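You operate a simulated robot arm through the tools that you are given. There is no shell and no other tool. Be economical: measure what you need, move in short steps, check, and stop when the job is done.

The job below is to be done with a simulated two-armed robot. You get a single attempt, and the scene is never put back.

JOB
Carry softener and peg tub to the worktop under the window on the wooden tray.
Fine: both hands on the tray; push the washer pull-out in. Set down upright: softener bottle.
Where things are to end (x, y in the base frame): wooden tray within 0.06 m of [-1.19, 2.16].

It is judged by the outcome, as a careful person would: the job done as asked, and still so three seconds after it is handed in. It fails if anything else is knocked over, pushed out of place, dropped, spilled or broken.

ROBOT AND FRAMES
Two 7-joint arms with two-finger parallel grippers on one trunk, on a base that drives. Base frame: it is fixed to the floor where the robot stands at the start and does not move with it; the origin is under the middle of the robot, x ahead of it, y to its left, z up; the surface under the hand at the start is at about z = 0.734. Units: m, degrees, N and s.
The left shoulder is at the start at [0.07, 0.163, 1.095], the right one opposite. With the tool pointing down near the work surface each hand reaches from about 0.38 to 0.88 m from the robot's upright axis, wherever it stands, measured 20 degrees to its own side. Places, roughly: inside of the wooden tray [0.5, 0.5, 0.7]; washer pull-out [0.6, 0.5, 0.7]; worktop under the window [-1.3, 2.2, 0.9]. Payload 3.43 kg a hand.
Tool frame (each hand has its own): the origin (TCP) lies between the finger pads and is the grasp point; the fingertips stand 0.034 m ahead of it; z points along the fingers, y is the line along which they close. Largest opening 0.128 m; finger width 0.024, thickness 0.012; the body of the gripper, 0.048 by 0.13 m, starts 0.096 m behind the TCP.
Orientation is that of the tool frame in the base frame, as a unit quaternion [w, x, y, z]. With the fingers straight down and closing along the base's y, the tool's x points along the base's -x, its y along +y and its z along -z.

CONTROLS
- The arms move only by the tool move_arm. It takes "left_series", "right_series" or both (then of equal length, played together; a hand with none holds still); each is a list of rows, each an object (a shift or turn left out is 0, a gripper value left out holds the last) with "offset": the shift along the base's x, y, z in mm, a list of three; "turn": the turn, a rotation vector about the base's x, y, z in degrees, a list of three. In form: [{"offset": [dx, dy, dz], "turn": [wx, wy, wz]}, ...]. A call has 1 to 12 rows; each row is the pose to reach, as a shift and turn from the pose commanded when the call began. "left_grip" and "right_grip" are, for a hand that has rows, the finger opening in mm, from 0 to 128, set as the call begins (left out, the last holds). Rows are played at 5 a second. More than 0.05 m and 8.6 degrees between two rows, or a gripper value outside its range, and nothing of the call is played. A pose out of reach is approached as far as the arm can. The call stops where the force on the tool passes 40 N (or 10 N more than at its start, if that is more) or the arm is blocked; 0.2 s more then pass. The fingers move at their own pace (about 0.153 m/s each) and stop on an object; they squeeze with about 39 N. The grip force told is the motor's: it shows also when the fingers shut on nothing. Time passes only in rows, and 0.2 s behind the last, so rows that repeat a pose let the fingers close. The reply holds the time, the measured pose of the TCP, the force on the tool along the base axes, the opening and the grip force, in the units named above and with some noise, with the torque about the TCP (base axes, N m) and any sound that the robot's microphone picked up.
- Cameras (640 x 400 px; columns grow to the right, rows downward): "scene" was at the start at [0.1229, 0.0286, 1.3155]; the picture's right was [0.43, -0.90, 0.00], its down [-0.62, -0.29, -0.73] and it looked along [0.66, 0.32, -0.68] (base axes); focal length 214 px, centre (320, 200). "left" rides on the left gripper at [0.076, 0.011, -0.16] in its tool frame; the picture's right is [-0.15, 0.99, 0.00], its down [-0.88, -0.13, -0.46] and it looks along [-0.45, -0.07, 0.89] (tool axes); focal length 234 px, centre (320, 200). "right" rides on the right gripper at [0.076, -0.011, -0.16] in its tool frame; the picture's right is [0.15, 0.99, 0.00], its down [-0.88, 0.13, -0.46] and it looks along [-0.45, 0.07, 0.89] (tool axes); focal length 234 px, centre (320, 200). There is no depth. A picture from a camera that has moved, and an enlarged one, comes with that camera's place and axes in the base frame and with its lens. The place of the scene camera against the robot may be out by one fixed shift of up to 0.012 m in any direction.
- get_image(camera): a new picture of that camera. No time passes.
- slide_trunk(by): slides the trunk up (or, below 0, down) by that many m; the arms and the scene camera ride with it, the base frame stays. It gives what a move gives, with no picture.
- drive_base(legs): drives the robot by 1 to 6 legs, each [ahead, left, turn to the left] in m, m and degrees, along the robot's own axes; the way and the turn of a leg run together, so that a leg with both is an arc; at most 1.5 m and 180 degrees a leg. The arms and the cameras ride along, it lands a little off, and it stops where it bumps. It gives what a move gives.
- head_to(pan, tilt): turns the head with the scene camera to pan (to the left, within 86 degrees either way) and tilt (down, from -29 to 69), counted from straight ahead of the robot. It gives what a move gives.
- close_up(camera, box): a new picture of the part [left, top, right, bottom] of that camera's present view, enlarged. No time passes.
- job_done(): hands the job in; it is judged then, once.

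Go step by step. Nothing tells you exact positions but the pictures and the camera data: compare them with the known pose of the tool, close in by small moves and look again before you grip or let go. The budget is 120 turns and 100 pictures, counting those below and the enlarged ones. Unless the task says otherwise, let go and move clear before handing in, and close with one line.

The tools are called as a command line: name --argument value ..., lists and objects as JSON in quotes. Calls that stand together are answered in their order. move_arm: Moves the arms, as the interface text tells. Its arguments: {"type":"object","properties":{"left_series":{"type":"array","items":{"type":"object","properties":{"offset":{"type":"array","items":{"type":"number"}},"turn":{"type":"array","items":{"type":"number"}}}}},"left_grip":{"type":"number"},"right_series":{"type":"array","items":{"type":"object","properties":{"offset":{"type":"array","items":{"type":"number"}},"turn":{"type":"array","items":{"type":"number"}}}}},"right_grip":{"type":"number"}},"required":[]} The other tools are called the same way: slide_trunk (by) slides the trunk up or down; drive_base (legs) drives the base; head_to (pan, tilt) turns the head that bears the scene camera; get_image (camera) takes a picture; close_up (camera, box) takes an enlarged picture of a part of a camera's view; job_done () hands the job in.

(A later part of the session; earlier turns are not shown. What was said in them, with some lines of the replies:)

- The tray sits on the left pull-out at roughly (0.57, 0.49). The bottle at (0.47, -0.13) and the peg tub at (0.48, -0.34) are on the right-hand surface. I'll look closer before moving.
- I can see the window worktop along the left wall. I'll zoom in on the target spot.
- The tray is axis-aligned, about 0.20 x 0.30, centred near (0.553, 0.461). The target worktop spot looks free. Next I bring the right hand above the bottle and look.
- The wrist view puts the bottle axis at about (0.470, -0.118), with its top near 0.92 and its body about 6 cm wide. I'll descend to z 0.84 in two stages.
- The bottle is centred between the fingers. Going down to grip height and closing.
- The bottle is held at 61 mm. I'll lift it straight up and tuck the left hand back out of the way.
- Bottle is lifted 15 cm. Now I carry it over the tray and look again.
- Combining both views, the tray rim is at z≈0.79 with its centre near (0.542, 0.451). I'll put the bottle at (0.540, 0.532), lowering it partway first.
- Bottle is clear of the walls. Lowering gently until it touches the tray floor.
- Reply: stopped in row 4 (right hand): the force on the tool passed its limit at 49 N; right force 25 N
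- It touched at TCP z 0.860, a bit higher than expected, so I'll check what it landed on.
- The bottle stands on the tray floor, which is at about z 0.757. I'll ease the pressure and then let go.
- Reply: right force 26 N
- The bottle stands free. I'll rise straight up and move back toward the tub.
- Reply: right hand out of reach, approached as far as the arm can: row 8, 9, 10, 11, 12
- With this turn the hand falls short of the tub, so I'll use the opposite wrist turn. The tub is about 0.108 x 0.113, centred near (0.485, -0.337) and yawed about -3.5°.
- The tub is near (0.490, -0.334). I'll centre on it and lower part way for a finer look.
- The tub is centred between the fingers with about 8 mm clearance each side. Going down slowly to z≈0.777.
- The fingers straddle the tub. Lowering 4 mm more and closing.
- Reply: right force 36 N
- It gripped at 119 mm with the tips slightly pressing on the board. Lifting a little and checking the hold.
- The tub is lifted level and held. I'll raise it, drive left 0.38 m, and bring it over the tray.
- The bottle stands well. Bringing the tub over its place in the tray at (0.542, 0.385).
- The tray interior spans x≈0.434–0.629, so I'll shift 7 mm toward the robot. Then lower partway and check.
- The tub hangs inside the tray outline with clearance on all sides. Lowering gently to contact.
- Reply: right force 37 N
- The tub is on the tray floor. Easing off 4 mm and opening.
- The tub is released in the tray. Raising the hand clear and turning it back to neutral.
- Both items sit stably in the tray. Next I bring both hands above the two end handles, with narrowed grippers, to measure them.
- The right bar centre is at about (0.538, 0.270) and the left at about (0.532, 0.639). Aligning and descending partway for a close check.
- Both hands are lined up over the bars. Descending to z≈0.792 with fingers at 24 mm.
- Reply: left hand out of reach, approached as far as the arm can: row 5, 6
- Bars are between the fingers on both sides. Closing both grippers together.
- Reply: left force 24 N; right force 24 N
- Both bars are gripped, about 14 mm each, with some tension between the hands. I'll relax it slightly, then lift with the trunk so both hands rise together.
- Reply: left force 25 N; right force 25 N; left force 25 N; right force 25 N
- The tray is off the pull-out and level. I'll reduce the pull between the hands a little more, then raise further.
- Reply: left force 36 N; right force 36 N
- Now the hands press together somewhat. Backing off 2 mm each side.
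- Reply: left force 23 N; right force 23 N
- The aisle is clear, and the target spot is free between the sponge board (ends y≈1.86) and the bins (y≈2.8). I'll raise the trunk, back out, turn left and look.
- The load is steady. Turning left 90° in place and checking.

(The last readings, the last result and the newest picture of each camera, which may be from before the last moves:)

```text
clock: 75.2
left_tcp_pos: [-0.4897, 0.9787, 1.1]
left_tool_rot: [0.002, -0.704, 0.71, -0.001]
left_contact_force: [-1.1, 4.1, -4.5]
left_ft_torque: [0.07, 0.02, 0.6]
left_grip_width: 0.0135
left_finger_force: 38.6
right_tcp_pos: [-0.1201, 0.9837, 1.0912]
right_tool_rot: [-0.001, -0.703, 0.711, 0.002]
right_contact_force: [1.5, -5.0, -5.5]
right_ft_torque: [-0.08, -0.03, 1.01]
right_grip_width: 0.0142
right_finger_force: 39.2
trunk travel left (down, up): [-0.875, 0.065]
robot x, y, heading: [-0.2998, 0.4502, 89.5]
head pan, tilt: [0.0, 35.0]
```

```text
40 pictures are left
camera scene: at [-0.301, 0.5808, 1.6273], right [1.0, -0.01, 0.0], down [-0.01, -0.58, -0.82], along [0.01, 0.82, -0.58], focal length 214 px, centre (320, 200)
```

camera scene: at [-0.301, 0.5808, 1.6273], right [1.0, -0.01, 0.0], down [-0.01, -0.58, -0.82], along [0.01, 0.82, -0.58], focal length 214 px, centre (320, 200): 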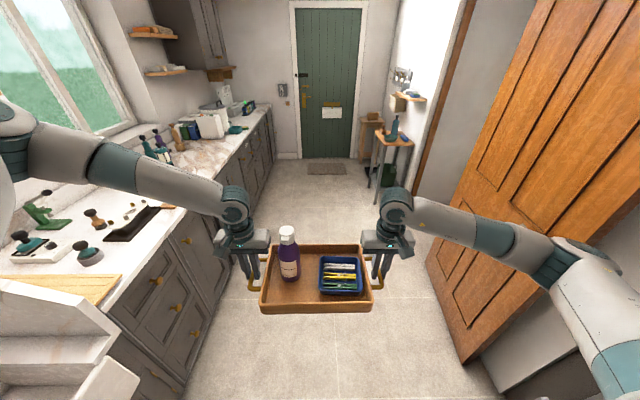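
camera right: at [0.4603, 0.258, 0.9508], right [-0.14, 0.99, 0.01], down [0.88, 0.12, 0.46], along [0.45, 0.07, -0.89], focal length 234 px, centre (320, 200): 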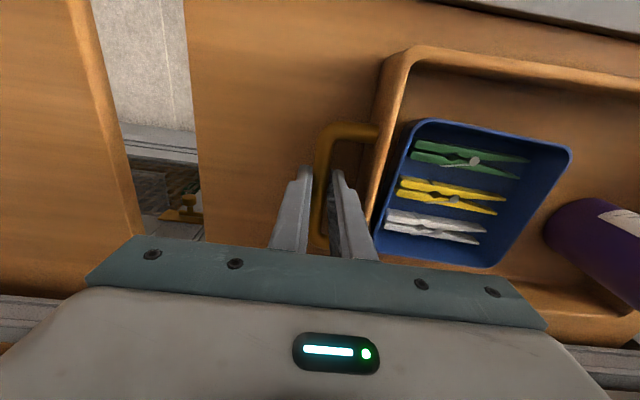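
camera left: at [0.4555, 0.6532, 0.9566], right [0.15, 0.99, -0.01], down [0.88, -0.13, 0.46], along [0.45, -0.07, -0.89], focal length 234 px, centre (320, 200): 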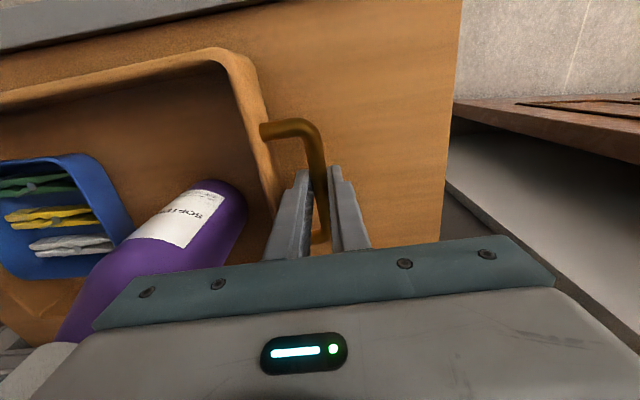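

Clear ahead, and both elbows stay off the counter and the door. Driving forward 1.72 m along the aisle.

drive_base --legs '[[0.86, 0, 0.5], [0.86, 0, 0]]'

head_to --pan 60 --tilt 35

get_image --camera "scene"

```text
clock: 83.9
left_tcp_pos: [-0.4717, 2.688, 1.1007]
left_tool_rot: [0.001, -0.704, 0.711, 0.0]
left_contact_force: [-1.5, 4.7, -6.4]
left_ft_torque: [0.03, 0.05, 0.57]
left_grip_width: 0.0134
left_finger_force: 38.9
right_tcp_pos: [-0.1018, 2.6922, 1.0906]
right_tool_rot: [-0.001, -0.702, 0.712, 0.003]
right_contact_force: [2.0, -4.2, -5.4]
right_ft_torque: [-0.08, -0.05, 0.97]
right_grip_width: 0.014
right_finger_force: 38.8
trunk travel left (down, up): [-0.875, 0.065]
robot x, y, heading: [-0.2863, 2.1589, 88.8]
head pan, tilt: [0.0, 35.0]
```

```text
clock: 85.2
left_tcp_pos: [-0.4724, 2.6909, 1.0998]
left_tool_rot: [0.001, -0.703, 0.711, 0.0]
left_contact_force: [0.0, 4.8, -5.8]
left_ft_torque: [0.32, -0.02, 0.58]
left_grip_width: 0.0134
left_finger_force: 39.2
right_tcp_pos: [-0.1022, 2.6943, 1.0909]
right_tool_rot: [0.0, -0.702, 0.712, 0.001]
right_contact_force: [1.1, -3.5, -5.0]
right_ft_torque: [-0.41, -0.04, 1.0]
right_grip_width: 0.014
right_finger_force: 38.5
trunk travel left (down, up): [-0.875, 0.065]
robot x, y, heading: [-0.2821, 2.1559, 89.1]
head pan, tilt: [60.0, 35.0]
```

```text
39 pictures are left
camera scene: at [-0.3598, 2.2479, 1.6274], right [0.51, 0.86, 0.0], down [0.49, -0.29, -0.82], along [-0.7, 0.42, -0.57], focal length 214 px, centre (320, 200)
```

scene: 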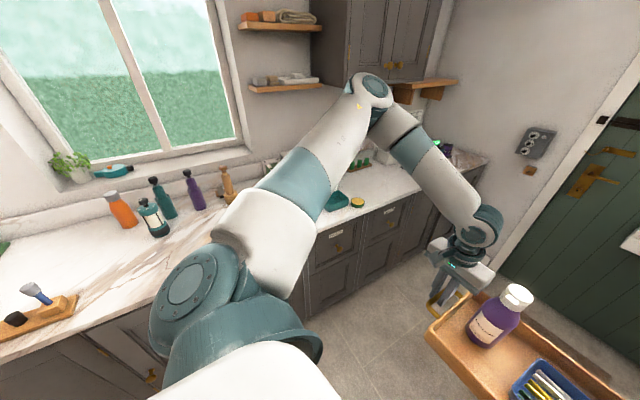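

Nothing is in the turning circle. Turning left another 91° to face the worktop.

drive_base --legs '[[0, 0, 45], [0, 0, 46]]'

head_to --pan 0 --tilt 45

get_image --camera "scene"

```text
clock: 89.7
left_tcp_pos: [-0.8107, 1.9595, 1.0991]
left_tool_rot: [-0.001, 1.0, 0.004, 0.0]
left_contact_force: [-4.1, -1.1, -6.5]
left_ft_torque: [0.0, 0.04, 0.58]
left_grip_width: 0.0134
left_finger_force: 39.6
right_tcp_pos: [-0.821, 2.3301, 1.0909]
right_tool_rot: [0.004, 1.0, 0.001, -0.001]
right_contact_force: [3.5, 1.7, -5.0]
right_ft_torque: [-0.03, -0.08, 0.98]
right_grip_width: 0.0142
right_finger_force: 39.5
trunk travel left (down, up): [-0.875, 0.065]
robot x, y, heading: [-0.2819, 2.1581, -179.9]
head pan, tilt: [60.0, 35.0]
```

```text
clock: 91.0
left_tcp_pos: [-0.8098, 1.9599, 1.0996]
left_tool_rot: [-0.002, 1.0, 0.003, -0.001]
left_contact_force: [-4.9, -1.1, -6.5]
left_ft_torque: [0.02, 0.26, 0.57]
left_grip_width: 0.0134
left_finger_force: 39.1
right_tcp_pos: [-0.8213, 2.3299, 1.0911]
right_tool_rot: [0.002, 1.0, 0.002, -0.001]
right_contact_force: [3.5, 0.9, -4.7]
right_ft_torque: [0.07, -0.36, 1.0]
right_grip_width: 0.0143
right_finger_force: 38.9
trunk travel left (down, up): [-0.875, 0.065]
robot x, y, heading: [-0.2838, 2.1584, -179.3]
head pan, tilt: [0.0, 45.0]
```

```text
38 pictures are left
camera scene: at [-0.4177, 2.1501, 1.6125], right [-0.01, 1.0, 0.0], down [0.71, 0.0, -0.71], along [-0.71, 0.0, -0.71], focal length 214 px, centre (320, 200)
```

scene: 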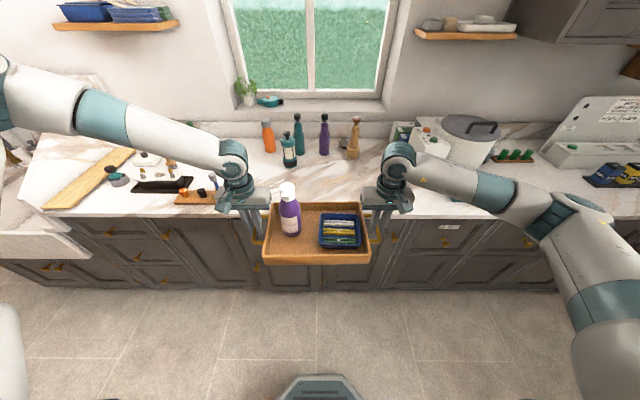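

The worktop front edge is at x≈-1.03 and the target area is clear. The nearest bottle is at x≈-1.41 and the board ends at y≈1.72. Driving in 0.375 m.

drive_base --legs '[[0.2, -0.01, 0], [0.175, -0.008, 0]]'

get_image --camera "scene"

get_image --camera "right"

get_image --camera "left"

```text
clock: 93.7
left_tcp_pos: [-1.1818, 1.9753, 1.1006]
left_tool_rot: [-0.001, 1.0, 0.004, -0.002]
left_contact_force: [-3.4, -1.1, -5.8]
left_ft_torque: [-0.01, 0.05, 0.54]
left_grip_width: 0.0135
left_finger_force: 39.1
right_tcp_pos: [-1.1921, 2.345, 1.0919]
right_tool_rot: [0.002, 1.0, 0.003, -0.003]
right_contact_force: [4.0, 0.8, -5.1]
right_ft_torque: [0.04, -0.06, 0.96]
right_grip_width: 0.0141
right_finger_force: 39.0
trunk travel left (down, up): [-0.875, 0.065]
robot x, y, heading: [-0.6532, 2.1782, -179.6]
head pan, tilt: [0.0, 45.0]
```

```text
37 pictures are left
camera scene: at [-0.7877, 2.1658, 1.6131], right [-0.01, 1.0, 0.0], down [0.71, 0.0, -0.71], along [-0.71, 0.0, -0.71], focal length 214 px, centre (320, 200)
```

scene: 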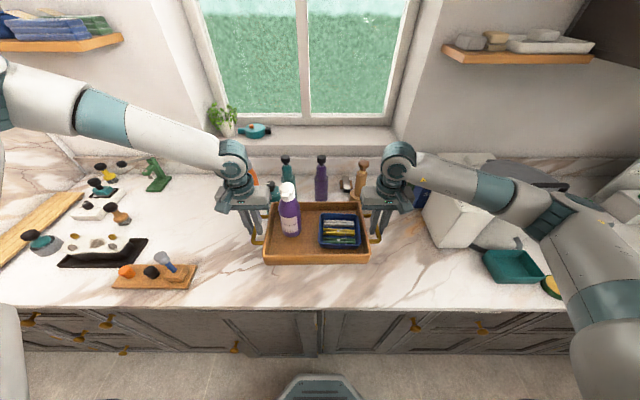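

```text
36 pictures are left
camera right: at [-1.1157, 2.3572, 1.2522], right [0.15, -0.99, 0.0], down [-0.88, -0.13, 0.46], along [-0.46, -0.07, -0.89], focal length 234 px, centre (320, 200)
```

right: 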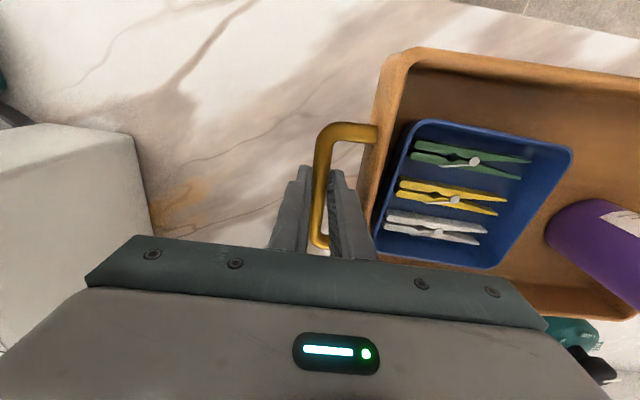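

```text
35 pictures are left
camera left: at [-1.1056, 1.9639, 1.2605], right [-0.14, -0.99, 0.0], down [-0.88, 0.12, 0.46], along [-0.45, 0.07, -0.89], focal length 234 px, centre (320, 200)
```

left: 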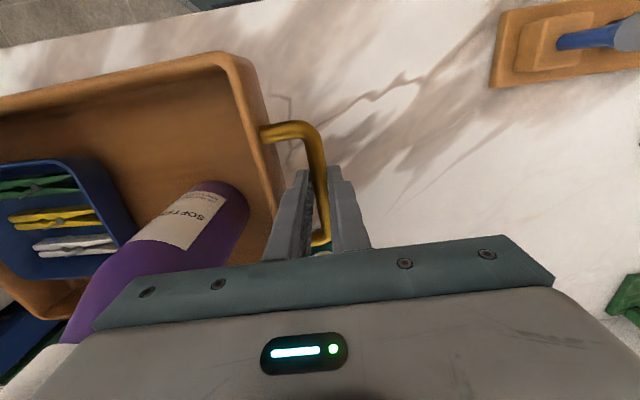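

The tray is above the spot. Before lowering I'll check clearance between the right arm and the white box and pot.

head_to --pan -35 --tilt 40

get_image --camera "scene"

```text
clock: 94.7
left_tcp_pos: [-1.1855, 1.975, 1.1002]
left_tool_rot: [-0.002, 1.0, 0.003, -0.001]
left_contact_force: [-4.3, -0.7, -5.7]
left_ft_torque: [-0.04, 0.23, 0.5]
left_grip_width: 0.0135
left_finger_force: 38.7
right_tcp_pos: [-1.1959, 2.3459, 1.0903]
right_tool_rot: [0.002, 1.0, 0.003, -0.001]
right_contact_force: [3.6, 1.1, -5.6]
right_ft_torque: [0.03, -0.28, 0.97]
right_grip_width: 0.0139
right_finger_force: 39.4
trunk travel left (down, up): [-0.875, 0.065]
robot x, y, heading: [-0.6589, 2.1723, -179.5]
head pan, tilt: [-35.0, 40.0]
```

```text
34 pictures are left
camera scene: at [-0.7813, 2.2146, 1.6198], right [0.57, 0.82, 0.0], down [0.53, -0.37, -0.77], along [-0.63, 0.44, -0.64], focal length 214 px, centre (320, 200)
```

scene: 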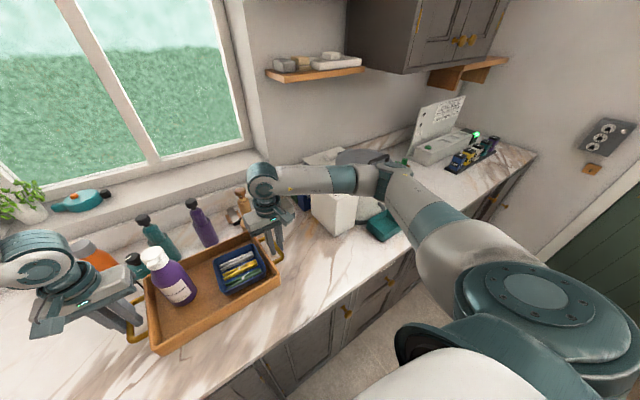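

The box (top z≈1.11) begins at about x<-1.26, y>2.57. The forearm passes at x≈-1.12, so there is lateral clearance. Lowering 9 cm, then checking.

slide_trunk --by -0.09

get_image --camera "scene"

get_image --camera "right"

```text
clock: 96.0
left_tcp_pos: [-1.1843, 1.9752, 1.0107]
left_tool_rot: [-0.001, 1.0, 0.004, 0.0]
left_contact_force: [-3.4, -0.4, -5.9]
left_ft_torque: [0.01, 0.07, 0.49]
left_grip_width: 0.0134
left_finger_force: 38.9
right_tcp_pos: [-1.195, 2.3467, 1.0022]
right_tool_rot: [0.002, 1.0, 0.003, -0.001]
right_contact_force: [3.7, -0.6, -5.5]
right_ft_torque: [0.03, -0.12, 0.97]
right_grip_width: 0.0141
right_finger_force: 38.5
trunk travel left (down, up): [-0.785, 0.155]
robot x, y, heading: [-0.6584, 2.1689, -179.9]
head pan, tilt: [-35.0, 40.0]
```

```text
33 pictures are left
camera scene: at [-0.7808, 2.2147, 1.5299], right [0.57, 0.82, 0.0], down [0.53, -0.37, -0.77], along [-0.63, 0.44, -0.64], focal length 214 px, centre (320, 200)
```

scene: 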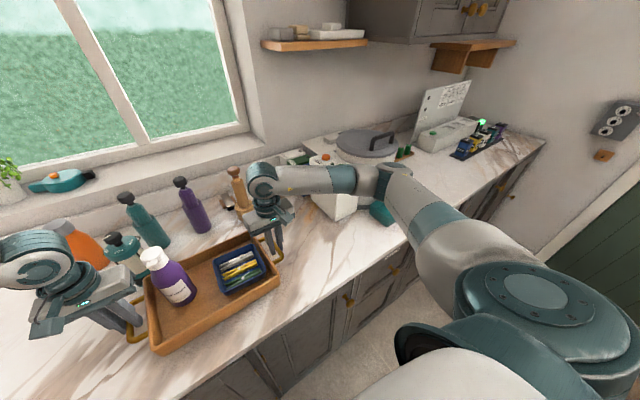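

```text
32 pictures are left
camera right: at [-1.1191, 2.3573, 1.1608], right [0.15, -0.99, 0.0], down [-0.88, -0.13, 0.46], along [-0.45, -0.07, -0.89], focal length 234 px, centre (320, 200)
```

right: 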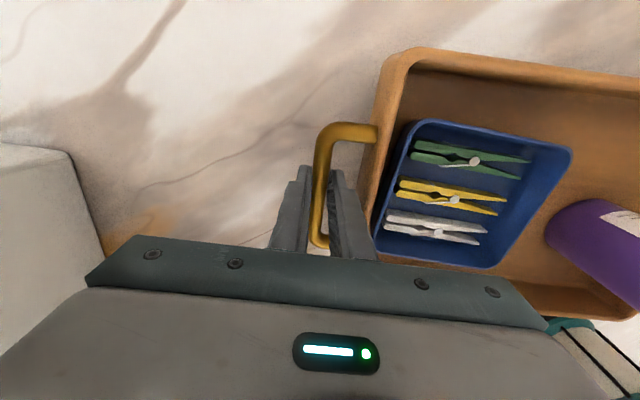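

Clearances are fine. Continuing down in smaller steps while watching the forces.

slide_trunk --by -0.04

head_to --pan 0 --tilt 50

get_image --camera "scene"

```text
clock: 96.9
left_tcp_pos: [-1.1836, 1.9735, 0.9733]
left_tool_rot: [-0.001, 1.0, 0.005, -0.004]
left_contact_force: [-1.6, -6.0, 5.8]
left_ft_torque: [-0.21, -0.64, 0.47]
left_grip_width: 0.0136
left_finger_force: 39.3
right_tcp_pos: [-1.1959, 2.3445, 0.9685]
right_tool_rot: [0.004, 1.0, 0.003, -0.008]
right_contact_force: [5.6, 2.9, 10.5]
right_ft_torque: [-0.02, -0.18, 1.01]
right_grip_width: 0.0142
right_finger_force: 38.9
trunk travel left (down, up): [-0.746, 0.194]
robot x, y, heading: [-0.6577, 2.1715, -179.8]
head pan, tilt: [-35.0, 40.0]
stopped: the force on the tool passed its limit at 41 N (the readings are from after the stop); the commanded pose is now the measured one
```

```text
clock: 97.9
left_tcp_pos: [-1.1842, 1.9743, 0.973]
left_tool_rot: [-0.001, 1.0, 0.004, -0.004]
left_contact_force: [-6.4, -6.7, 5.8]
left_ft_torque: [-0.13, 0.03, 0.68]
left_grip_width: 0.0133
left_finger_force: 38.9
right_tcp_pos: [-1.1954, 2.3446, 0.9685]
right_tool_rot: [0.004, 1.0, 0.001, -0.009]
right_contact_force: [8.8, 2.9, 18.5]
right_ft_torque: [0.06, -0.16, 0.99]
right_grip_width: 0.014
right_finger_force: 39.0
trunk travel left (down, up): [-0.746, 0.194]
robot x, y, heading: [-0.6589, 2.1707, -179.7]
head pan, tilt: [0.0, 50.0]
```

```text
31 pictures are left
camera scene: at [-0.7843, 2.165, 1.477], right [-0.01, 1.0, 0.0], down [0.76, 0.0, -0.64], along [-0.64, 0.0, -0.76], focal length 214 px, centre (320, 200)
```

scene: 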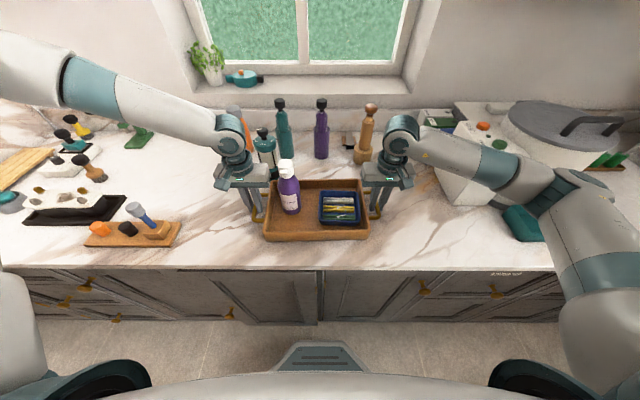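

The tray has touched down at TCP z≈0.97. Checking that it sits flat on the worktop before releasing.

close_up --camera "scene" --box '[220, 140, 420, 270]'

get_image --camera "left"

get_image --camera "right"

```text
3.08 times, centred on (320, 205) of scene
camera zoom: at [-0.7843, 2.165, 1.477], right [-0.01, 1.0, 0.0], down [0.76, 0.0, -0.64], along [-0.64, 0.0, -0.76], focal length 660 px, centre (320, 185)
```

zoom: 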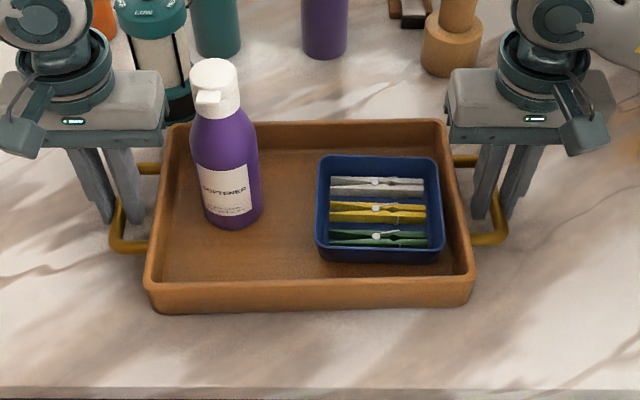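

```text
29 pictures are left
camera left: at [-1.1071, 1.9631, 1.1321], right [-0.14, -0.99, 0.0], down [-0.88, 0.12, 0.46], along [-0.46, 0.07, -0.89], focal length 234 px, centre (320, 200)
```

left: 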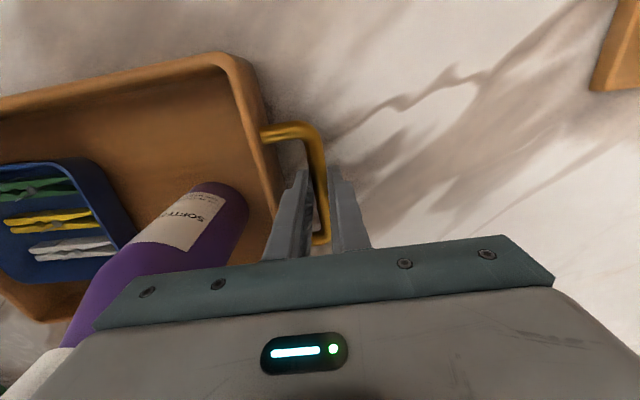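

```text
28 pictures are left
camera right: at [-1.118, 2.3567, 1.1265], right [0.15, -0.99, 0.0], down [-0.87, -0.13, 0.47], along [-0.47, -0.07, -0.88], focal length 234 px, centre (320, 200)
```

right: 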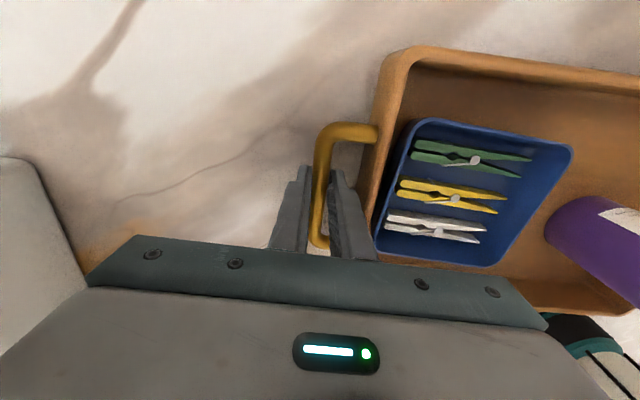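

The tray is seated flat. Opening both grippers a little together.

move_arm --right_series '[{"offset": [0, 0, 0]}, {"offset": [0, 0, 0]}, {"offset": [0, 0, 0]}]' --right_grip 28 --left_series '[{"offset": [0, 0, 0]}, {"offset": [0, 0, 0]}, {"offset": [0, 0, 0]}]' --left_grip 28

get_image --camera "left"

get_image --camera "right"

```text
clock: 98.7
left_tcp_pos: [-1.1867, 1.9759, 0.9719]
left_tool_rot: [-0.002, 1.0, 0.004, -0.002]
left_contact_force: [0.2, -0.8, -0.6]
left_ft_torque: [0.02, 0.0, -0.01]
left_grip_width: 0.0277
left_finger_force: 0.0
right_tcp_pos: [-1.1979, 2.3445, 0.9654]
right_tool_rot: [0.004, 1.0, 0.001, -0.006]
right_contact_force: [-0.2, 0.4, -0.8]
right_ft_torque: [0.01, -0.01, 0.04]
right_grip_width: 0.0278
right_finger_force: 0.0
trunk travel left (down, up): [-0.746, 0.194]
robot x, y, heading: [-0.6596, 2.18, -179.8]
head pan, tilt: [0.0, 50.0]
```

```text
27 pictures are left
camera left: at [-1.1094, 1.9642, 1.1308], right [-0.14, -0.99, 0.0], down [-0.88, 0.12, 0.46], along [-0.46, 0.07, -0.89], focal length 234 px, centre (320, 200)
```

left: 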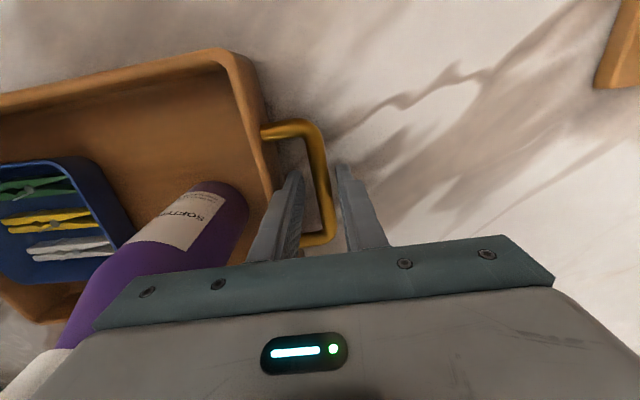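

```text
26 pictures are left
camera right: at [-1.1206, 2.3577, 1.1246], right [0.15, -0.99, 0.01], down [-0.87, -0.13, 0.47], along [-0.46, -0.07, -0.88], focal length 234 px, centre (320, 200)
```

right: 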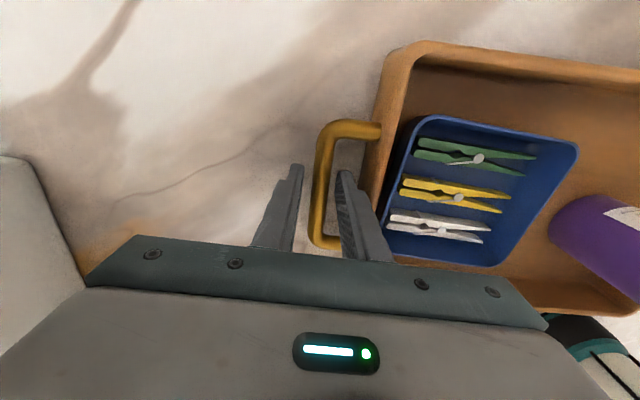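

Both bars are free. Raising straight up with the trunk, then checking the result.

slide_trunk --by 0.17

get_image --camera "scene"

```text
clock: 100.6
left_tcp_pos: [-1.1845, 1.9755, 1.142]
left_tool_rot: [-0.001, 1.0, 0.005, -0.003]
left_contact_force: [-0.2, 0.4, 0.4]
left_ft_torque: [0.02, 0.01, 0.02]
left_grip_width: 0.028
left_finger_force: 0.1
right_tcp_pos: [-1.1982, 2.3467, 1.137]
right_tool_rot: [0.004, 1.0, 0.003, -0.007]
right_contact_force: [0.2, 0.3, -0.2]
right_ft_torque: [0.05, -0.02, 0.03]
right_grip_width: 0.0279
right_finger_force: 0.1
trunk travel left (down, up): [-0.916, 0.024]
robot x, y, heading: [-0.6586, 2.1719, -180.1]
head pan, tilt: [0.0, 50.0]
```

```text
25 pictures are left
camera scene: at [-0.7873, 2.166, 1.6465], right [-0.01, 1.0, 0.0], down [0.77, 0.0, -0.64], along [-0.64, 0.0, -0.77], focal length 214 px, centre (320, 200)
```

scene: 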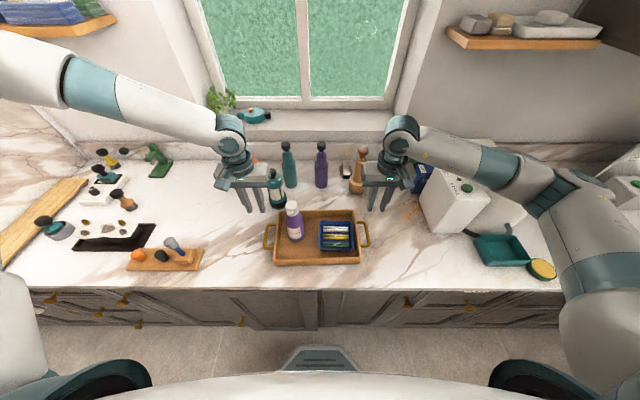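

The tray with its load stands at about (-1.19, 2.16). Now I'll back away, drive back, and push in the washer pull-out.

drive_base --legs '[[-0.37, 0, 0], [0, 0, 45], [0, 0, 45]]'

head_to --pan 0 --tilt 35

get_image --camera "scene"

```text
clock: 107.1
left_tcp_pos: [-0.0891, 1.6478, 1.1432]
left_tool_rot: [0.001, 0.705, 0.709, -0.003]
left_contact_force: [-0.2, 0.2, -0.2]
left_ft_torque: [0.0, -0.01, -0.01]
left_grip_width: 0.028
left_finger_force: 0.0
right_tcp_pos: [-0.4586, 1.6349, 1.1364]
right_tool_rot: [0.007, 0.707, 0.707, -0.002]
right_contact_force: [0.3, -0.7, 0.3]
right_ft_torque: [0.01, 0.01, -0.01]
right_grip_width: 0.028
right_finger_force: 0.1
trunk travel left (down, up): [-0.916, 0.024]
robot x, y, heading: [-0.2857, 2.1769, -89.7]
head pan, tilt: [0.0, 50.0]
```

```text
clock: 107.9
left_tcp_pos: [-0.0889, 1.6482, 1.1409]
left_tool_rot: [0.001, 0.704, 0.71, -0.003]
left_contact_force: [0.6, -0.4, 0.1]
left_ft_torque: [0.03, 0.01, 0.01]
left_grip_width: 0.028
left_finger_force: 0.0
right_tcp_pos: [-0.4587, 1.6353, 1.1359]
right_tool_rot: [0.008, 0.707, 0.708, -0.003]
right_contact_force: [-0.1, 0.1, 0.0]
right_ft_torque: [0.0, 0.02, 0.01]
right_grip_width: 0.0281
right_finger_force: 0.1
trunk travel left (down, up): [-0.916, 0.024]
robot x, y, heading: [-0.289, 2.1733, -89.7]
head pan, tilt: [0.0, 35.0]
```

```text
24 pictures are left
camera scene: at [-0.2878, 2.0303, 1.6683], right [-1.0, 0.0, 0.0], down [0.0, 0.57, -0.82], along [0.0, -0.82, -0.57], focal length 214 px, centre (320, 200)
```

scene: 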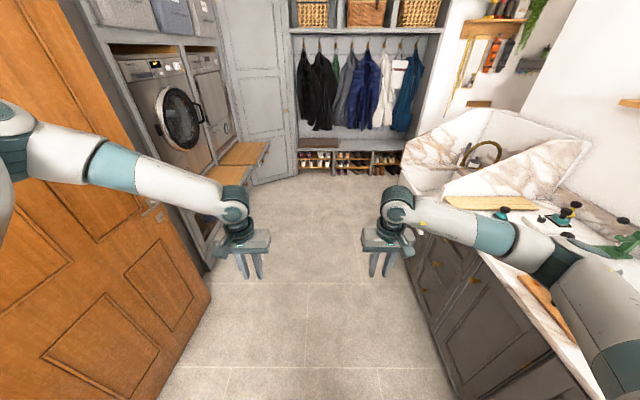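

Path clear. Driving ahead 1.67 m, then turning left to face the washer.

drive_base --legs '[[0.84, 0, 0], [0.83, 0, 0], [0, 0, 45], [0, 0, 45]]'

head_to --pan 0 --tilt 48

get_image --camera "scene"

```text
clock: 120.5
left_tcp_pos: [0.2573, 0.713, 1.143]
left_tool_rot: [0.002, -0.011, 1.0, -0.001]
left_contact_force: [-1.3, -0.3, -0.2]
left_ft_torque: [-0.02, 0.01, 0.0]
left_grip_width: 0.0279
left_finger_force: 0.0
right_tcp_pos: [0.2762, 0.3432, 1.1361]
right_tool_rot: [0.007, -0.009, 1.0, 0.003]
right_contact_force: [-0.5, 0.5, 0.3]
right_ft_torque: [0.0, 0.03, -0.03]
right_grip_width: 0.028
right_finger_force: 0.1
trunk travel left (down, up): [-0.916, 0.024]
robot x, y, heading: [-0.2667, 0.5038, 1.3]
head pan, tilt: [0.0, 35.0]
```

```text
clock: 121.2
left_tcp_pos: [0.2581, 0.7133, 1.142]
left_tool_rot: [0.003, -0.012, 1.0, -0.001]
left_contact_force: [0.5, 0.7, 0.1]
left_ft_torque: [-0.02, 0.0, 0.0]
left_grip_width: 0.0278
left_finger_force: 0.1
right_tcp_pos: [0.2761, 0.3429, 1.1368]
right_tool_rot: [0.007, -0.009, 1.0, 0.004]
right_contact_force: [0.2, -0.1, 0.4]
right_ft_torque: [-0.02, 0.01, -0.01]
right_grip_width: 0.0278
right_finger_force: 0.1
trunk travel left (down, up): [-0.916, 0.024]
robot x, y, heading: [-0.2687, 0.5089, 1.3]
head pan, tilt: [0.0, 48.0]
```

```text
23 pictures are left
camera scene: at [-0.1402, 0.5022, 1.6494], right [0.02, -1.0, 0.0], down [-0.74, -0.02, -0.67], along [0.67, 0.01, -0.74], focal length 214 px, centre (320, 200)
```

scene: 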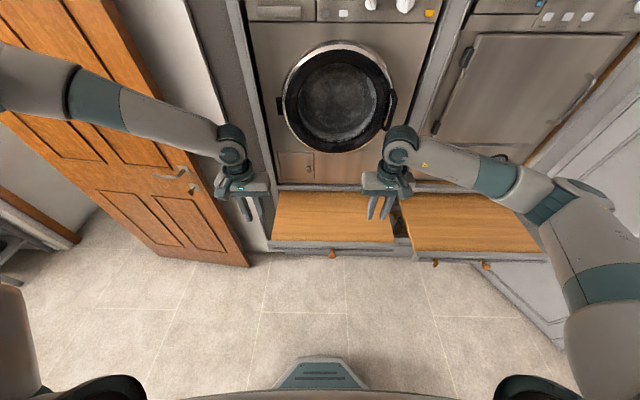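

Facing the washer again. I'll tuck the left hand up and back, and tilt the right hand forward with open fingers to straddle the knob (about (0.35, 0.444, 0.71)). Then lower the trunk.

drive_base --legs '[[0, 0, -1.3]]'

move_arm --right_series '[{"offset": [-5, 15, 0], "turn": [0, -8, 0]}, {"offset": [-10, 30, 0], "turn": [0, -16, 0]}, {"offset": [-15, 45, 0], "turn": [0, -24, 0]}, {"offset": [-20, 60, 0], "turn": [0, -32, 0]}, {"offset": [-25, 75, 0], "turn": [0, -40, 0]}, {"offset": [-30, 90, 0], "turn": [0, -48, 0]}, {"offset": [-36, 101, 0], "turn": [0, -54, 0]}, {"offset": [-36, 101, 0], "turn": [0, -54, 0]}]' --right_grip 110 --left_series '[{"offset": [-20, 5, 30]}, {"offset": [-40, 10, 60]}, {"offset": [-60, 15, 90]}, {"offset": [-80, 20, 120]}, {"offset": [-100, 25, 150]}, {"offset": [-120, 30, 180]}, {"offset": [-140, 30, 200]}, {"offset": [-140, 30, 200]}]'

slide_trunk --by -0.36

get_image --camera "scene"

get_image --camera "right"

```text
clock: 122.0
left_tcp_pos: [0.2624, 0.7032, 1.1425]
left_tool_rot: [0.003, 0.0, 1.0, -0.002]
left_contact_force: [-0.3, -0.7, -0.1]
left_ft_torque: [-0.03, 0.0, 0.01]
left_grip_width: 0.028
left_finger_force: 0.0
right_tcp_pos: [0.272, 0.3325, 1.1362]
right_tool_rot: [0.007, 0.002, 1.0, 0.002]
right_contact_force: [0.4, 0.2, 0.3]
right_ft_torque: [0.0, 0.03, 0.0]
right_grip_width: 0.0281
right_finger_force: 0.0
trunk travel left (down, up): [-0.916, 0.024]
robot x, y, heading: [-0.2682, 0.5063, -0.3]
head pan, tilt: [0.0, 48.0]
```

```text
clock: 123.8
left_tcp_pos: [0.1222, 0.7302, 1.3419]
left_tool_rot: [0.002, 0.0, 1.0, -0.002]
left_contact_force: [0.7, -0.1, 0.2]
left_ft_torque: [-0.01, 0.0, 0.01]
left_grip_width: 0.0282
left_finger_force: 0.1
right_tcp_pos: [0.2352, 0.4326, 1.1365]
right_tool_rot: [0.461, 0.001, 0.888, 0.005]
right_contact_force: [-0.8, -0.6, -0.5]
right_ft_torque: [0.03, 0.0, 0.01]
right_grip_width: 0.1102
right_finger_force: 0.1
trunk travel left (down, up): [-0.916, 0.024]
robot x, y, heading: [-0.2685, 0.5049, -0.2]
head pan, tilt: [0.0, 48.0]
```

```text
clock: 127.3
left_tcp_pos: [0.1213, 0.7315, 0.9831]
left_tool_rot: [0.002, 0.0, 1.0, -0.002]
left_contact_force: [0.7, -0.5, 0.4]
left_ft_torque: [-0.03, -0.01, 0.03]
left_grip_width: 0.0281
left_finger_force: 0.0
right_tcp_pos: [0.2359, 0.4321, 0.7764]
right_tool_rot: [0.46, 0.0, 0.888, 0.004]
right_contact_force: [0.6, -0.3, -0.5]
right_ft_torque: [0.0, 0.01, 0.0]
right_grip_width: 0.11
right_finger_force: 0.1
trunk travel left (down, up): [-0.556, 0.384]
robot x, y, heading: [-0.2662, 0.5074, 0.1]
head pan, tilt: [0.0, 48.0]
```

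```text
22 pictures are left
camera scene: at [-0.1405, 0.499, 1.2894], right [0.0, -1.0, 0.0], down [-0.74, 0.0, -0.67], along [0.67, 0.0, -0.74], focal length 214 px, centre (320, 200)
```

scene: 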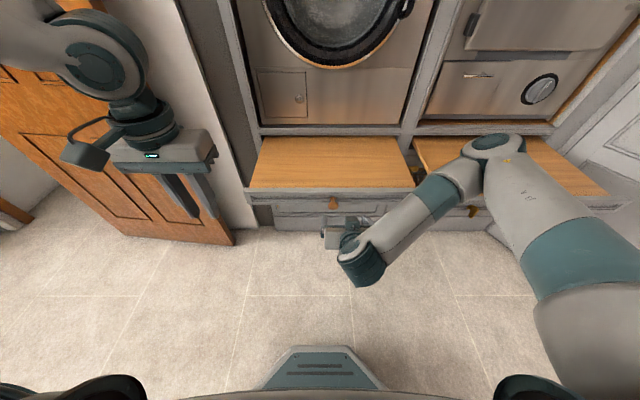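

```text
21 pictures are left
camera right: at [0.0617, 0.4196, 0.8068], right [-0.09, 0.99, -0.11], down [0.13, 0.12, 0.98], along [0.99, 0.07, -0.14], focal length 234 px, centre (320, 200)
```

right: 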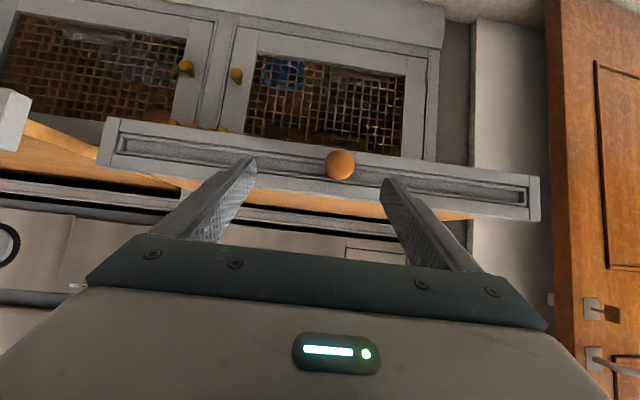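

The pull-out panel spans z≈0.69–0.75 with the knob at y≈0.458. Aligning the open fingers either side of the knob, then driving closer.

move_arm --right_series '[{"offset": [0, 13, -17]}, {"offset": [0, 26, -35]}, {"offset": [0, 26, -35]}]'

drive_base --legs '[[0.09, 0, 0]]'

get_image --camera "right"

get_image --camera "scene"

```text
clock: 128.1
left_tcp_pos: [0.1228, 0.7293, 0.982]
left_tool_rot: [0.003, 0.0, 1.0, -0.002]
left_contact_force: [-0.5, 0.1, -0.5]
left_ft_torque: [-0.02, 0.03, -0.01]
left_grip_width: 0.0277
left_finger_force: 0.1
right_tcp_pos: [0.2362, 0.4573, 0.7417]
right_tool_rot: [0.46, 0.001, 0.888, 0.005]
right_contact_force: [0.4, 0.0, -0.3]
right_ft_torque: [-0.03, 0.02, -0.02]
right_grip_width: 0.1099
right_finger_force: 0.0
trunk travel left (down, up): [-0.556, 0.384]
robot x, y, heading: [-0.2695, 0.5073, -0.1]
head pan, tilt: [0.0, 48.0]
```

```text
clock: 129.2
left_tcp_pos: [0.2147, 0.73, 0.9816]
left_tool_rot: [0.002, 0.0, 1.0, 0.0]
left_contact_force: [0.7, -0.1, 0.5]
left_ft_torque: [0.03, -0.01, -0.02]
left_grip_width: 0.0279
left_finger_force: 0.0
right_tcp_pos: [0.3268, 0.458, 0.7419]
right_tool_rot: [0.461, 0.0, 0.887, 0.004]
right_contact_force: [1.2, -0.8, 0.0]
right_ft_torque: [0.02, 0.03, 0.0]
right_grip_width: 0.11
right_finger_force: 0.0
trunk travel left (down, up): [-0.556, 0.384]
robot x, y, heading: [-0.1767, 0.5035, -0.2]
head pan, tilt: [0.0, 48.0]
```

```text
20 pictures are left
camera right: at [0.1524, 0.4452, 0.7714], right [-0.09, 0.99, -0.11], down [0.14, 0.12, 0.98], along [0.99, 0.07, -0.14], focal length 234 px, centre (320, 200)
```

right: 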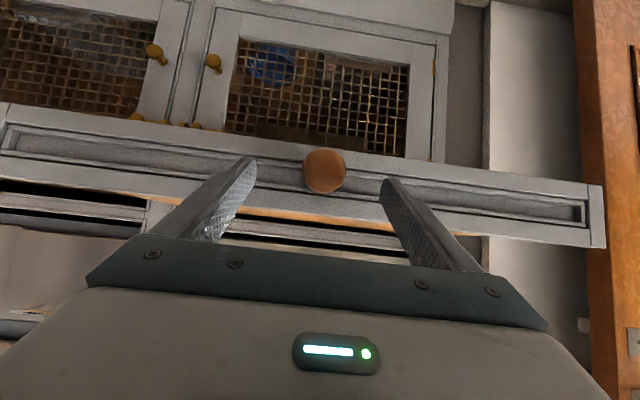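

```text
19 pictures are left
camera scene: at [-0.0496, 0.4989, 1.2892], right [0.0, -1.0, 0.0], down [-0.74, 0.0, -0.67], along [0.67, 0.0, -0.74], focal length 214 px, centre (320, 200)
```

scene: 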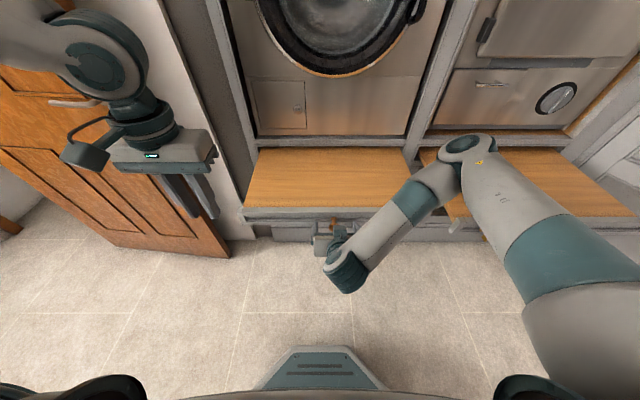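

The fingers straddle the knob at the panel. Pushing forward with the arm.

move_arm --right_series '[{"offset": [20, 0, 0]}, {"offset": [40, 0, 0]}, {"offset": [60, 0, 0]}, {"offset": [80, 0, 0]}, {"offset": [100, 0, 0]}, {"offset": [120, 0, 0]}, {"offset": [140, 0, 0]}, {"offset": [160, 0, 0]}, {"offset": [180, 0, 0]}]'

get_image --camera "scene"

```text
clock: 131.2
left_tcp_pos: [0.2123, 0.7299, 0.9822]
left_tool_rot: [0.003, 0.0, 1.0, -0.002]
left_contact_force: [-0.2, 0.3, 0.1]
left_ft_torque: [0.02, 0.03, -0.04]
left_grip_width: 0.028
left_finger_force: 0.1
right_tcp_pos: [0.5074, 0.4576, 0.7407]
right_tool_rot: [0.461, 0.0, 0.887, 0.004]
right_contact_force: [0.1, 0.3, 0.5]
right_ft_torque: [0.0, 0.02, 0.03]
right_grip_width: 0.1098
right_finger_force: 0.0
trunk travel left (down, up): [-0.556, 0.384]
robot x, y, heading: [-0.1751, 0.5094, -0.1]
head pan, tilt: [0.0, 48.0]
```

```text
18 pictures are left
camera scene: at [-0.0499, 0.4988, 1.2893], right [0.0, -1.0, 0.0], down [-0.74, 0.0, -0.67], along [0.67, 0.0, -0.74], focal length 214 px, centre (320, 200)
```

scene: 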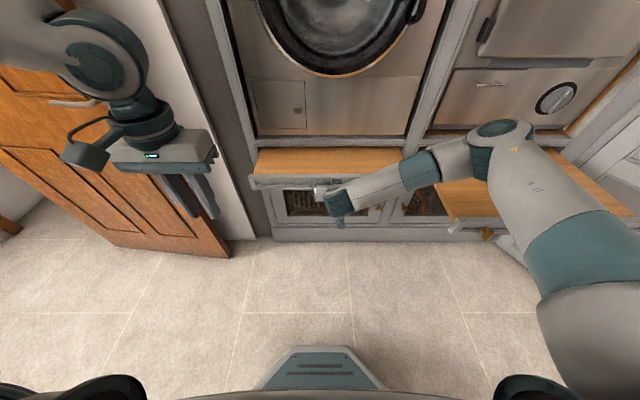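

The pull-out is sliding in smoothly. Continuing the push.

move_arm --right_series '[{"offset": [20, 0, 0]}, {"offset": [40, 0, 0]}, {"offset": [60, 0, 0]}, {"offset": [80, 0, 0]}, {"offset": [100, 0, 0]}, {"offset": [120, 0, 0]}, {"offset": [135, 0, 0]}]'

get_image --camera "scene"

get_image --camera "right"

```text
clock: 132.8
left_tcp_pos: [0.2124, 0.7314, 0.9816]
left_tool_rot: [0.003, 0.0, 1.0, -0.002]
left_contact_force: [-0.1, 0.0, 0.1]
left_ft_torque: [0.03, -0.05, 0.01]
left_grip_width: 0.0279
left_finger_force: 0.1
right_tcp_pos: [0.6419, 0.457, 0.741]
right_tool_rot: [0.46, 0.001, 0.888, 0.004]
right_contact_force: [0.2, -1.4, -0.1]
right_ft_torque: [0.0, -0.03, 0.03]
right_grip_width: 0.1099
right_finger_force: 0.1
trunk travel left (down, up): [-0.556, 0.384]
robot x, y, heading: [-0.1794, 0.5043, -0.0]
head pan, tilt: [0.0, 48.0]
```

```text
17 pictures are left
camera scene: at [-0.0504, 0.4989, 1.2893], right [0.0, -1.0, 0.0], down [-0.74, 0.0, -0.67], along [0.67, 0.0, -0.74], focal length 214 px, centre (320, 200)
```

scene: 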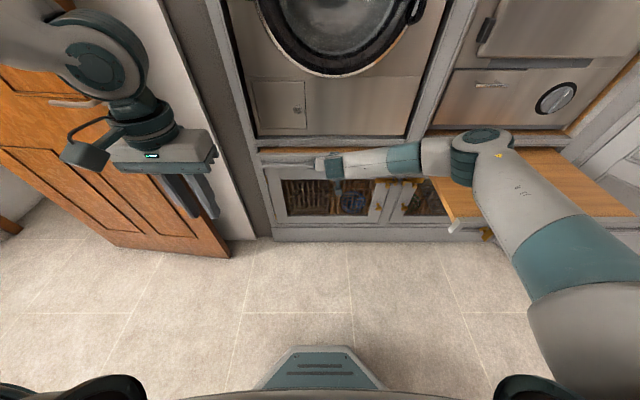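

```text
16 pictures are left
camera right: at [0.4674, 0.4446, 0.7721], right [-0.09, 0.99, -0.11], down [0.13, 0.12, 0.98], along [0.99, 0.07, -0.14], focal length 234 px, centre (320, 200)
```

right: 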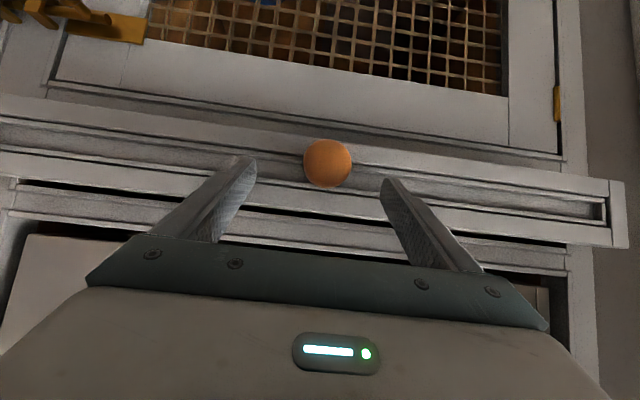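

Only a few centimetres remain. Pushing in smaller steps until it stops.

move_arm --right_series '[{"offset": [10, 0, 0]}, {"offset": [20, 0, 0]}, {"offset": [30, 0, 0]}, {"offset": [40, 0, 0]}, {"offset": [50, 0, 0]}, {"offset": [60, 0, 0]}, {"offset": [70, 0, 0]}, {"offset": [80, 0, 0]}]'

get_image --camera "scene"

get_image --camera "right"

```text
clock: 134.4
left_tcp_pos: [0.2087, 0.7303, 0.9835]
left_tool_rot: [0.004, 0.0, 1.0, -0.002]
left_contact_force: [-0.9, 0.5, -0.1]
left_ft_torque: [-0.01, 0.01, -0.03]
left_grip_width: 0.028
left_finger_force: 0.1
right_tcp_pos: [0.7031, 0.46, 0.7397]
right_tool_rot: [0.457, 0.003, 0.89, 0.004]
right_contact_force: [-26.8, -0.1, 12.4]
right_ft_torque: [-0.67, -0.17, -1.5]
right_grip_width: 0.1101
right_finger_force: 0.1
trunk travel left (down, up): [-0.556, 0.384]
robot x, y, heading: [-0.1811, 0.5063, -0.2]
head pan, tilt: [0.0, 48.0]
stopped in row 8 (right hand): the force on the tool passed its limit at 54 N (the readings are from after the stop); the commanded pose is now the measured one
```

```text
15 pictures are left
camera scene: at [-0.0564, 0.499, 1.2902], right [0.0, -1.0, 0.0], down [-0.74, 0.0, -0.67], along [0.67, 0.0, -0.74], focal length 214 px, centre (320, 200)
```

scene: 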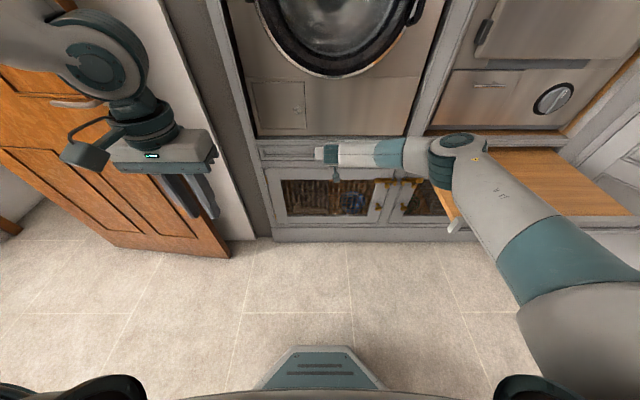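

```text
14 pictures are left
camera right: at [0.5293, 0.4471, 0.7718], right [-0.09, 0.99, -0.11], down [0.14, 0.12, 0.98], along [0.99, 0.07, -0.15], focal length 234 px, centre (320, 200)
```

right: 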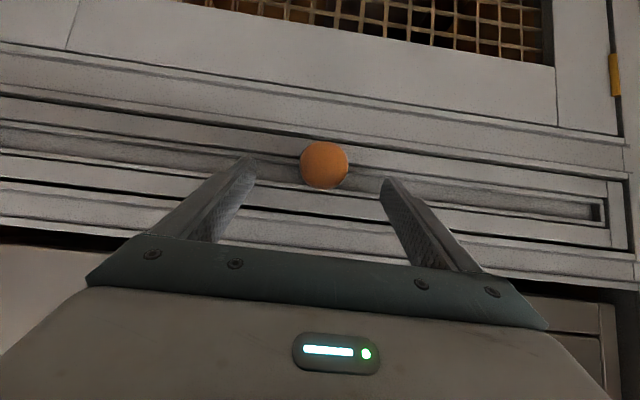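

The pull-out is flush and hit its stop. Withdrawing the hand straight back.

move_arm --right_series '[{"offset": [-15, 0, 0]}, {"offset": [-45, 0, 0]}, {"offset": [-80, 0, 0]}, {"offset": [-115, 0, 0]}, {"offset": [-150, 0, 5]}, {"offset": [-190, 0, 10]}, {"offset": [-230, 0, 20]}, {"offset": [-270, 0, 30]}, {"offset": [-310, 0, 40]}, {"offset": [-350, 0, 60]}]'

drive_base --legs '[[-0.15, 0, 0]]'

get_image --camera "scene"

head_to --pan 85 --tilt 20

close_up --camera "scene" --box '[0, 100, 240, 260]'

```text
clock: 136.7
left_tcp_pos: [0.2117, 0.729, 0.9811]
left_tool_rot: [0.003, 0.0, 1.0, -0.002]
left_contact_force: [0.2, 0.4, -0.5]
left_ft_torque: [-0.03, -0.04, 0.02]
left_grip_width: 0.028
left_finger_force: 0.1
right_tcp_pos: [0.3564, 0.4591, 0.7982]
right_tool_rot: [0.456, 0.002, 0.89, 0.004]
right_contact_force: [0.0, 0.1, 0.0]
right_ft_torque: [-0.02, -0.01, 0.0]
right_grip_width: 0.11
right_finger_force: 0.0
trunk travel left (down, up): [-0.556, 0.384]
robot x, y, heading: [-0.176, 0.5051, 0.0]
head pan, tilt: [0.0, 48.0]
```

```text
clock: 138.0
left_tcp_pos: [0.0605, 0.7307, 0.9818]
left_tool_rot: [0.003, 0.001, 1.0, -0.002]
left_contact_force: [0.3, 0.5, 0.0]
left_ft_torque: [-0.03, -0.04, 0.01]
left_grip_width: 0.0279
left_finger_force: 0.1
right_tcp_pos: [0.2067, 0.4591, 0.7981]
right_tool_rot: [0.455, 0.003, 0.89, 0.004]
right_contact_force: [0.4, 0.6, -0.3]
right_ft_torque: [0.01, -0.01, -0.02]
right_grip_width: 0.11
right_finger_force: 0.2
trunk travel left (down, up): [-0.556, 0.384]
robot x, y, heading: [-0.3297, 0.5042, -0.2]
head pan, tilt: [0.0, 48.0]
```

```text
13 pictures are left
camera scene: at [-0.2023, 0.499, 1.2894], right [0.0, -1.0, 0.0], down [-0.74, 0.0, -0.67], along [0.67, 0.0, -0.74], focal length 214 px, centre (320, 200)
```

scene: 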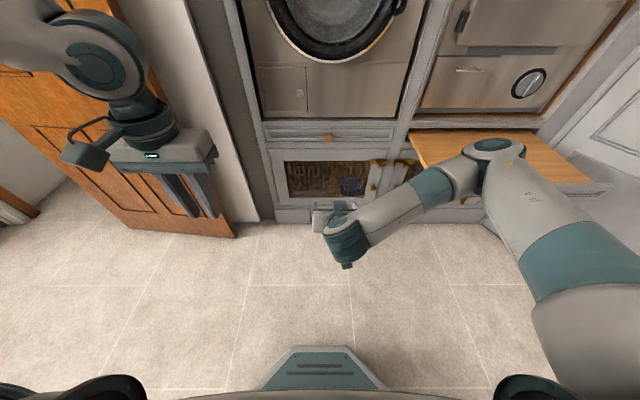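

```text
clock: 139.6
left_tcp_pos: [0.0614, 0.7303, 0.9817]
left_tool_rot: [0.003, 0.001, 1.0, -0.002]
left_contact_force: [-0.2, 0.5, -0.4]
left_ft_torque: [-0.01, 0.0, 0.0]
left_grip_width: 0.0279
left_finger_force: 0.0
right_tcp_pos: [0.2075, 0.4586, 0.797]
right_tool_rot: [0.456, 0.003, 0.89, 0.004]
right_contact_force: [-0.2, 0.3, 0.4]
right_ft_torque: [0.03, 0.02, 0.02]
right_grip_width: 0.11
right_finger_force: 0.1
trunk travel left (down, up): [-0.556, 0.384]
robot x, y, heading: [-0.3288, 0.5096, -0.3]
head pan, tilt: [85.0, 20.0]
```

```text
2.50 times, centred on (120, 180) of scene
camera zoom: at [-0.2718, 0.5921, 1.3322], right [1.0, -0.09, 0.0], down [-0.03, -0.34, -0.94], along [0.09, 0.94, -0.34], focal length 536 px, centre (820, 250)
```

zoom: 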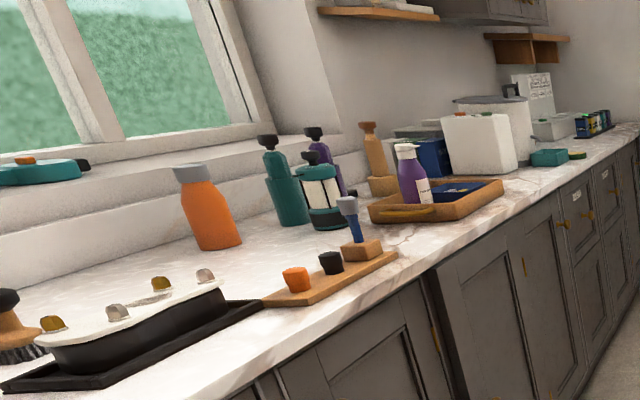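

The pull-out is closed. The tray sits on the worktop with the softener upright and the peg tub beside it, nothing else has been disturbed, and both hands are clear, so I'm handing in.

job_done

```text
The job is handed in.
```

The softener and peg tub are on the wooden tray on the worktop under the window, with the softener bottle standing upright. The tray is at about (-1.19, 2.16). I carried it with both hands, then pushed the washer pull-out fully in.
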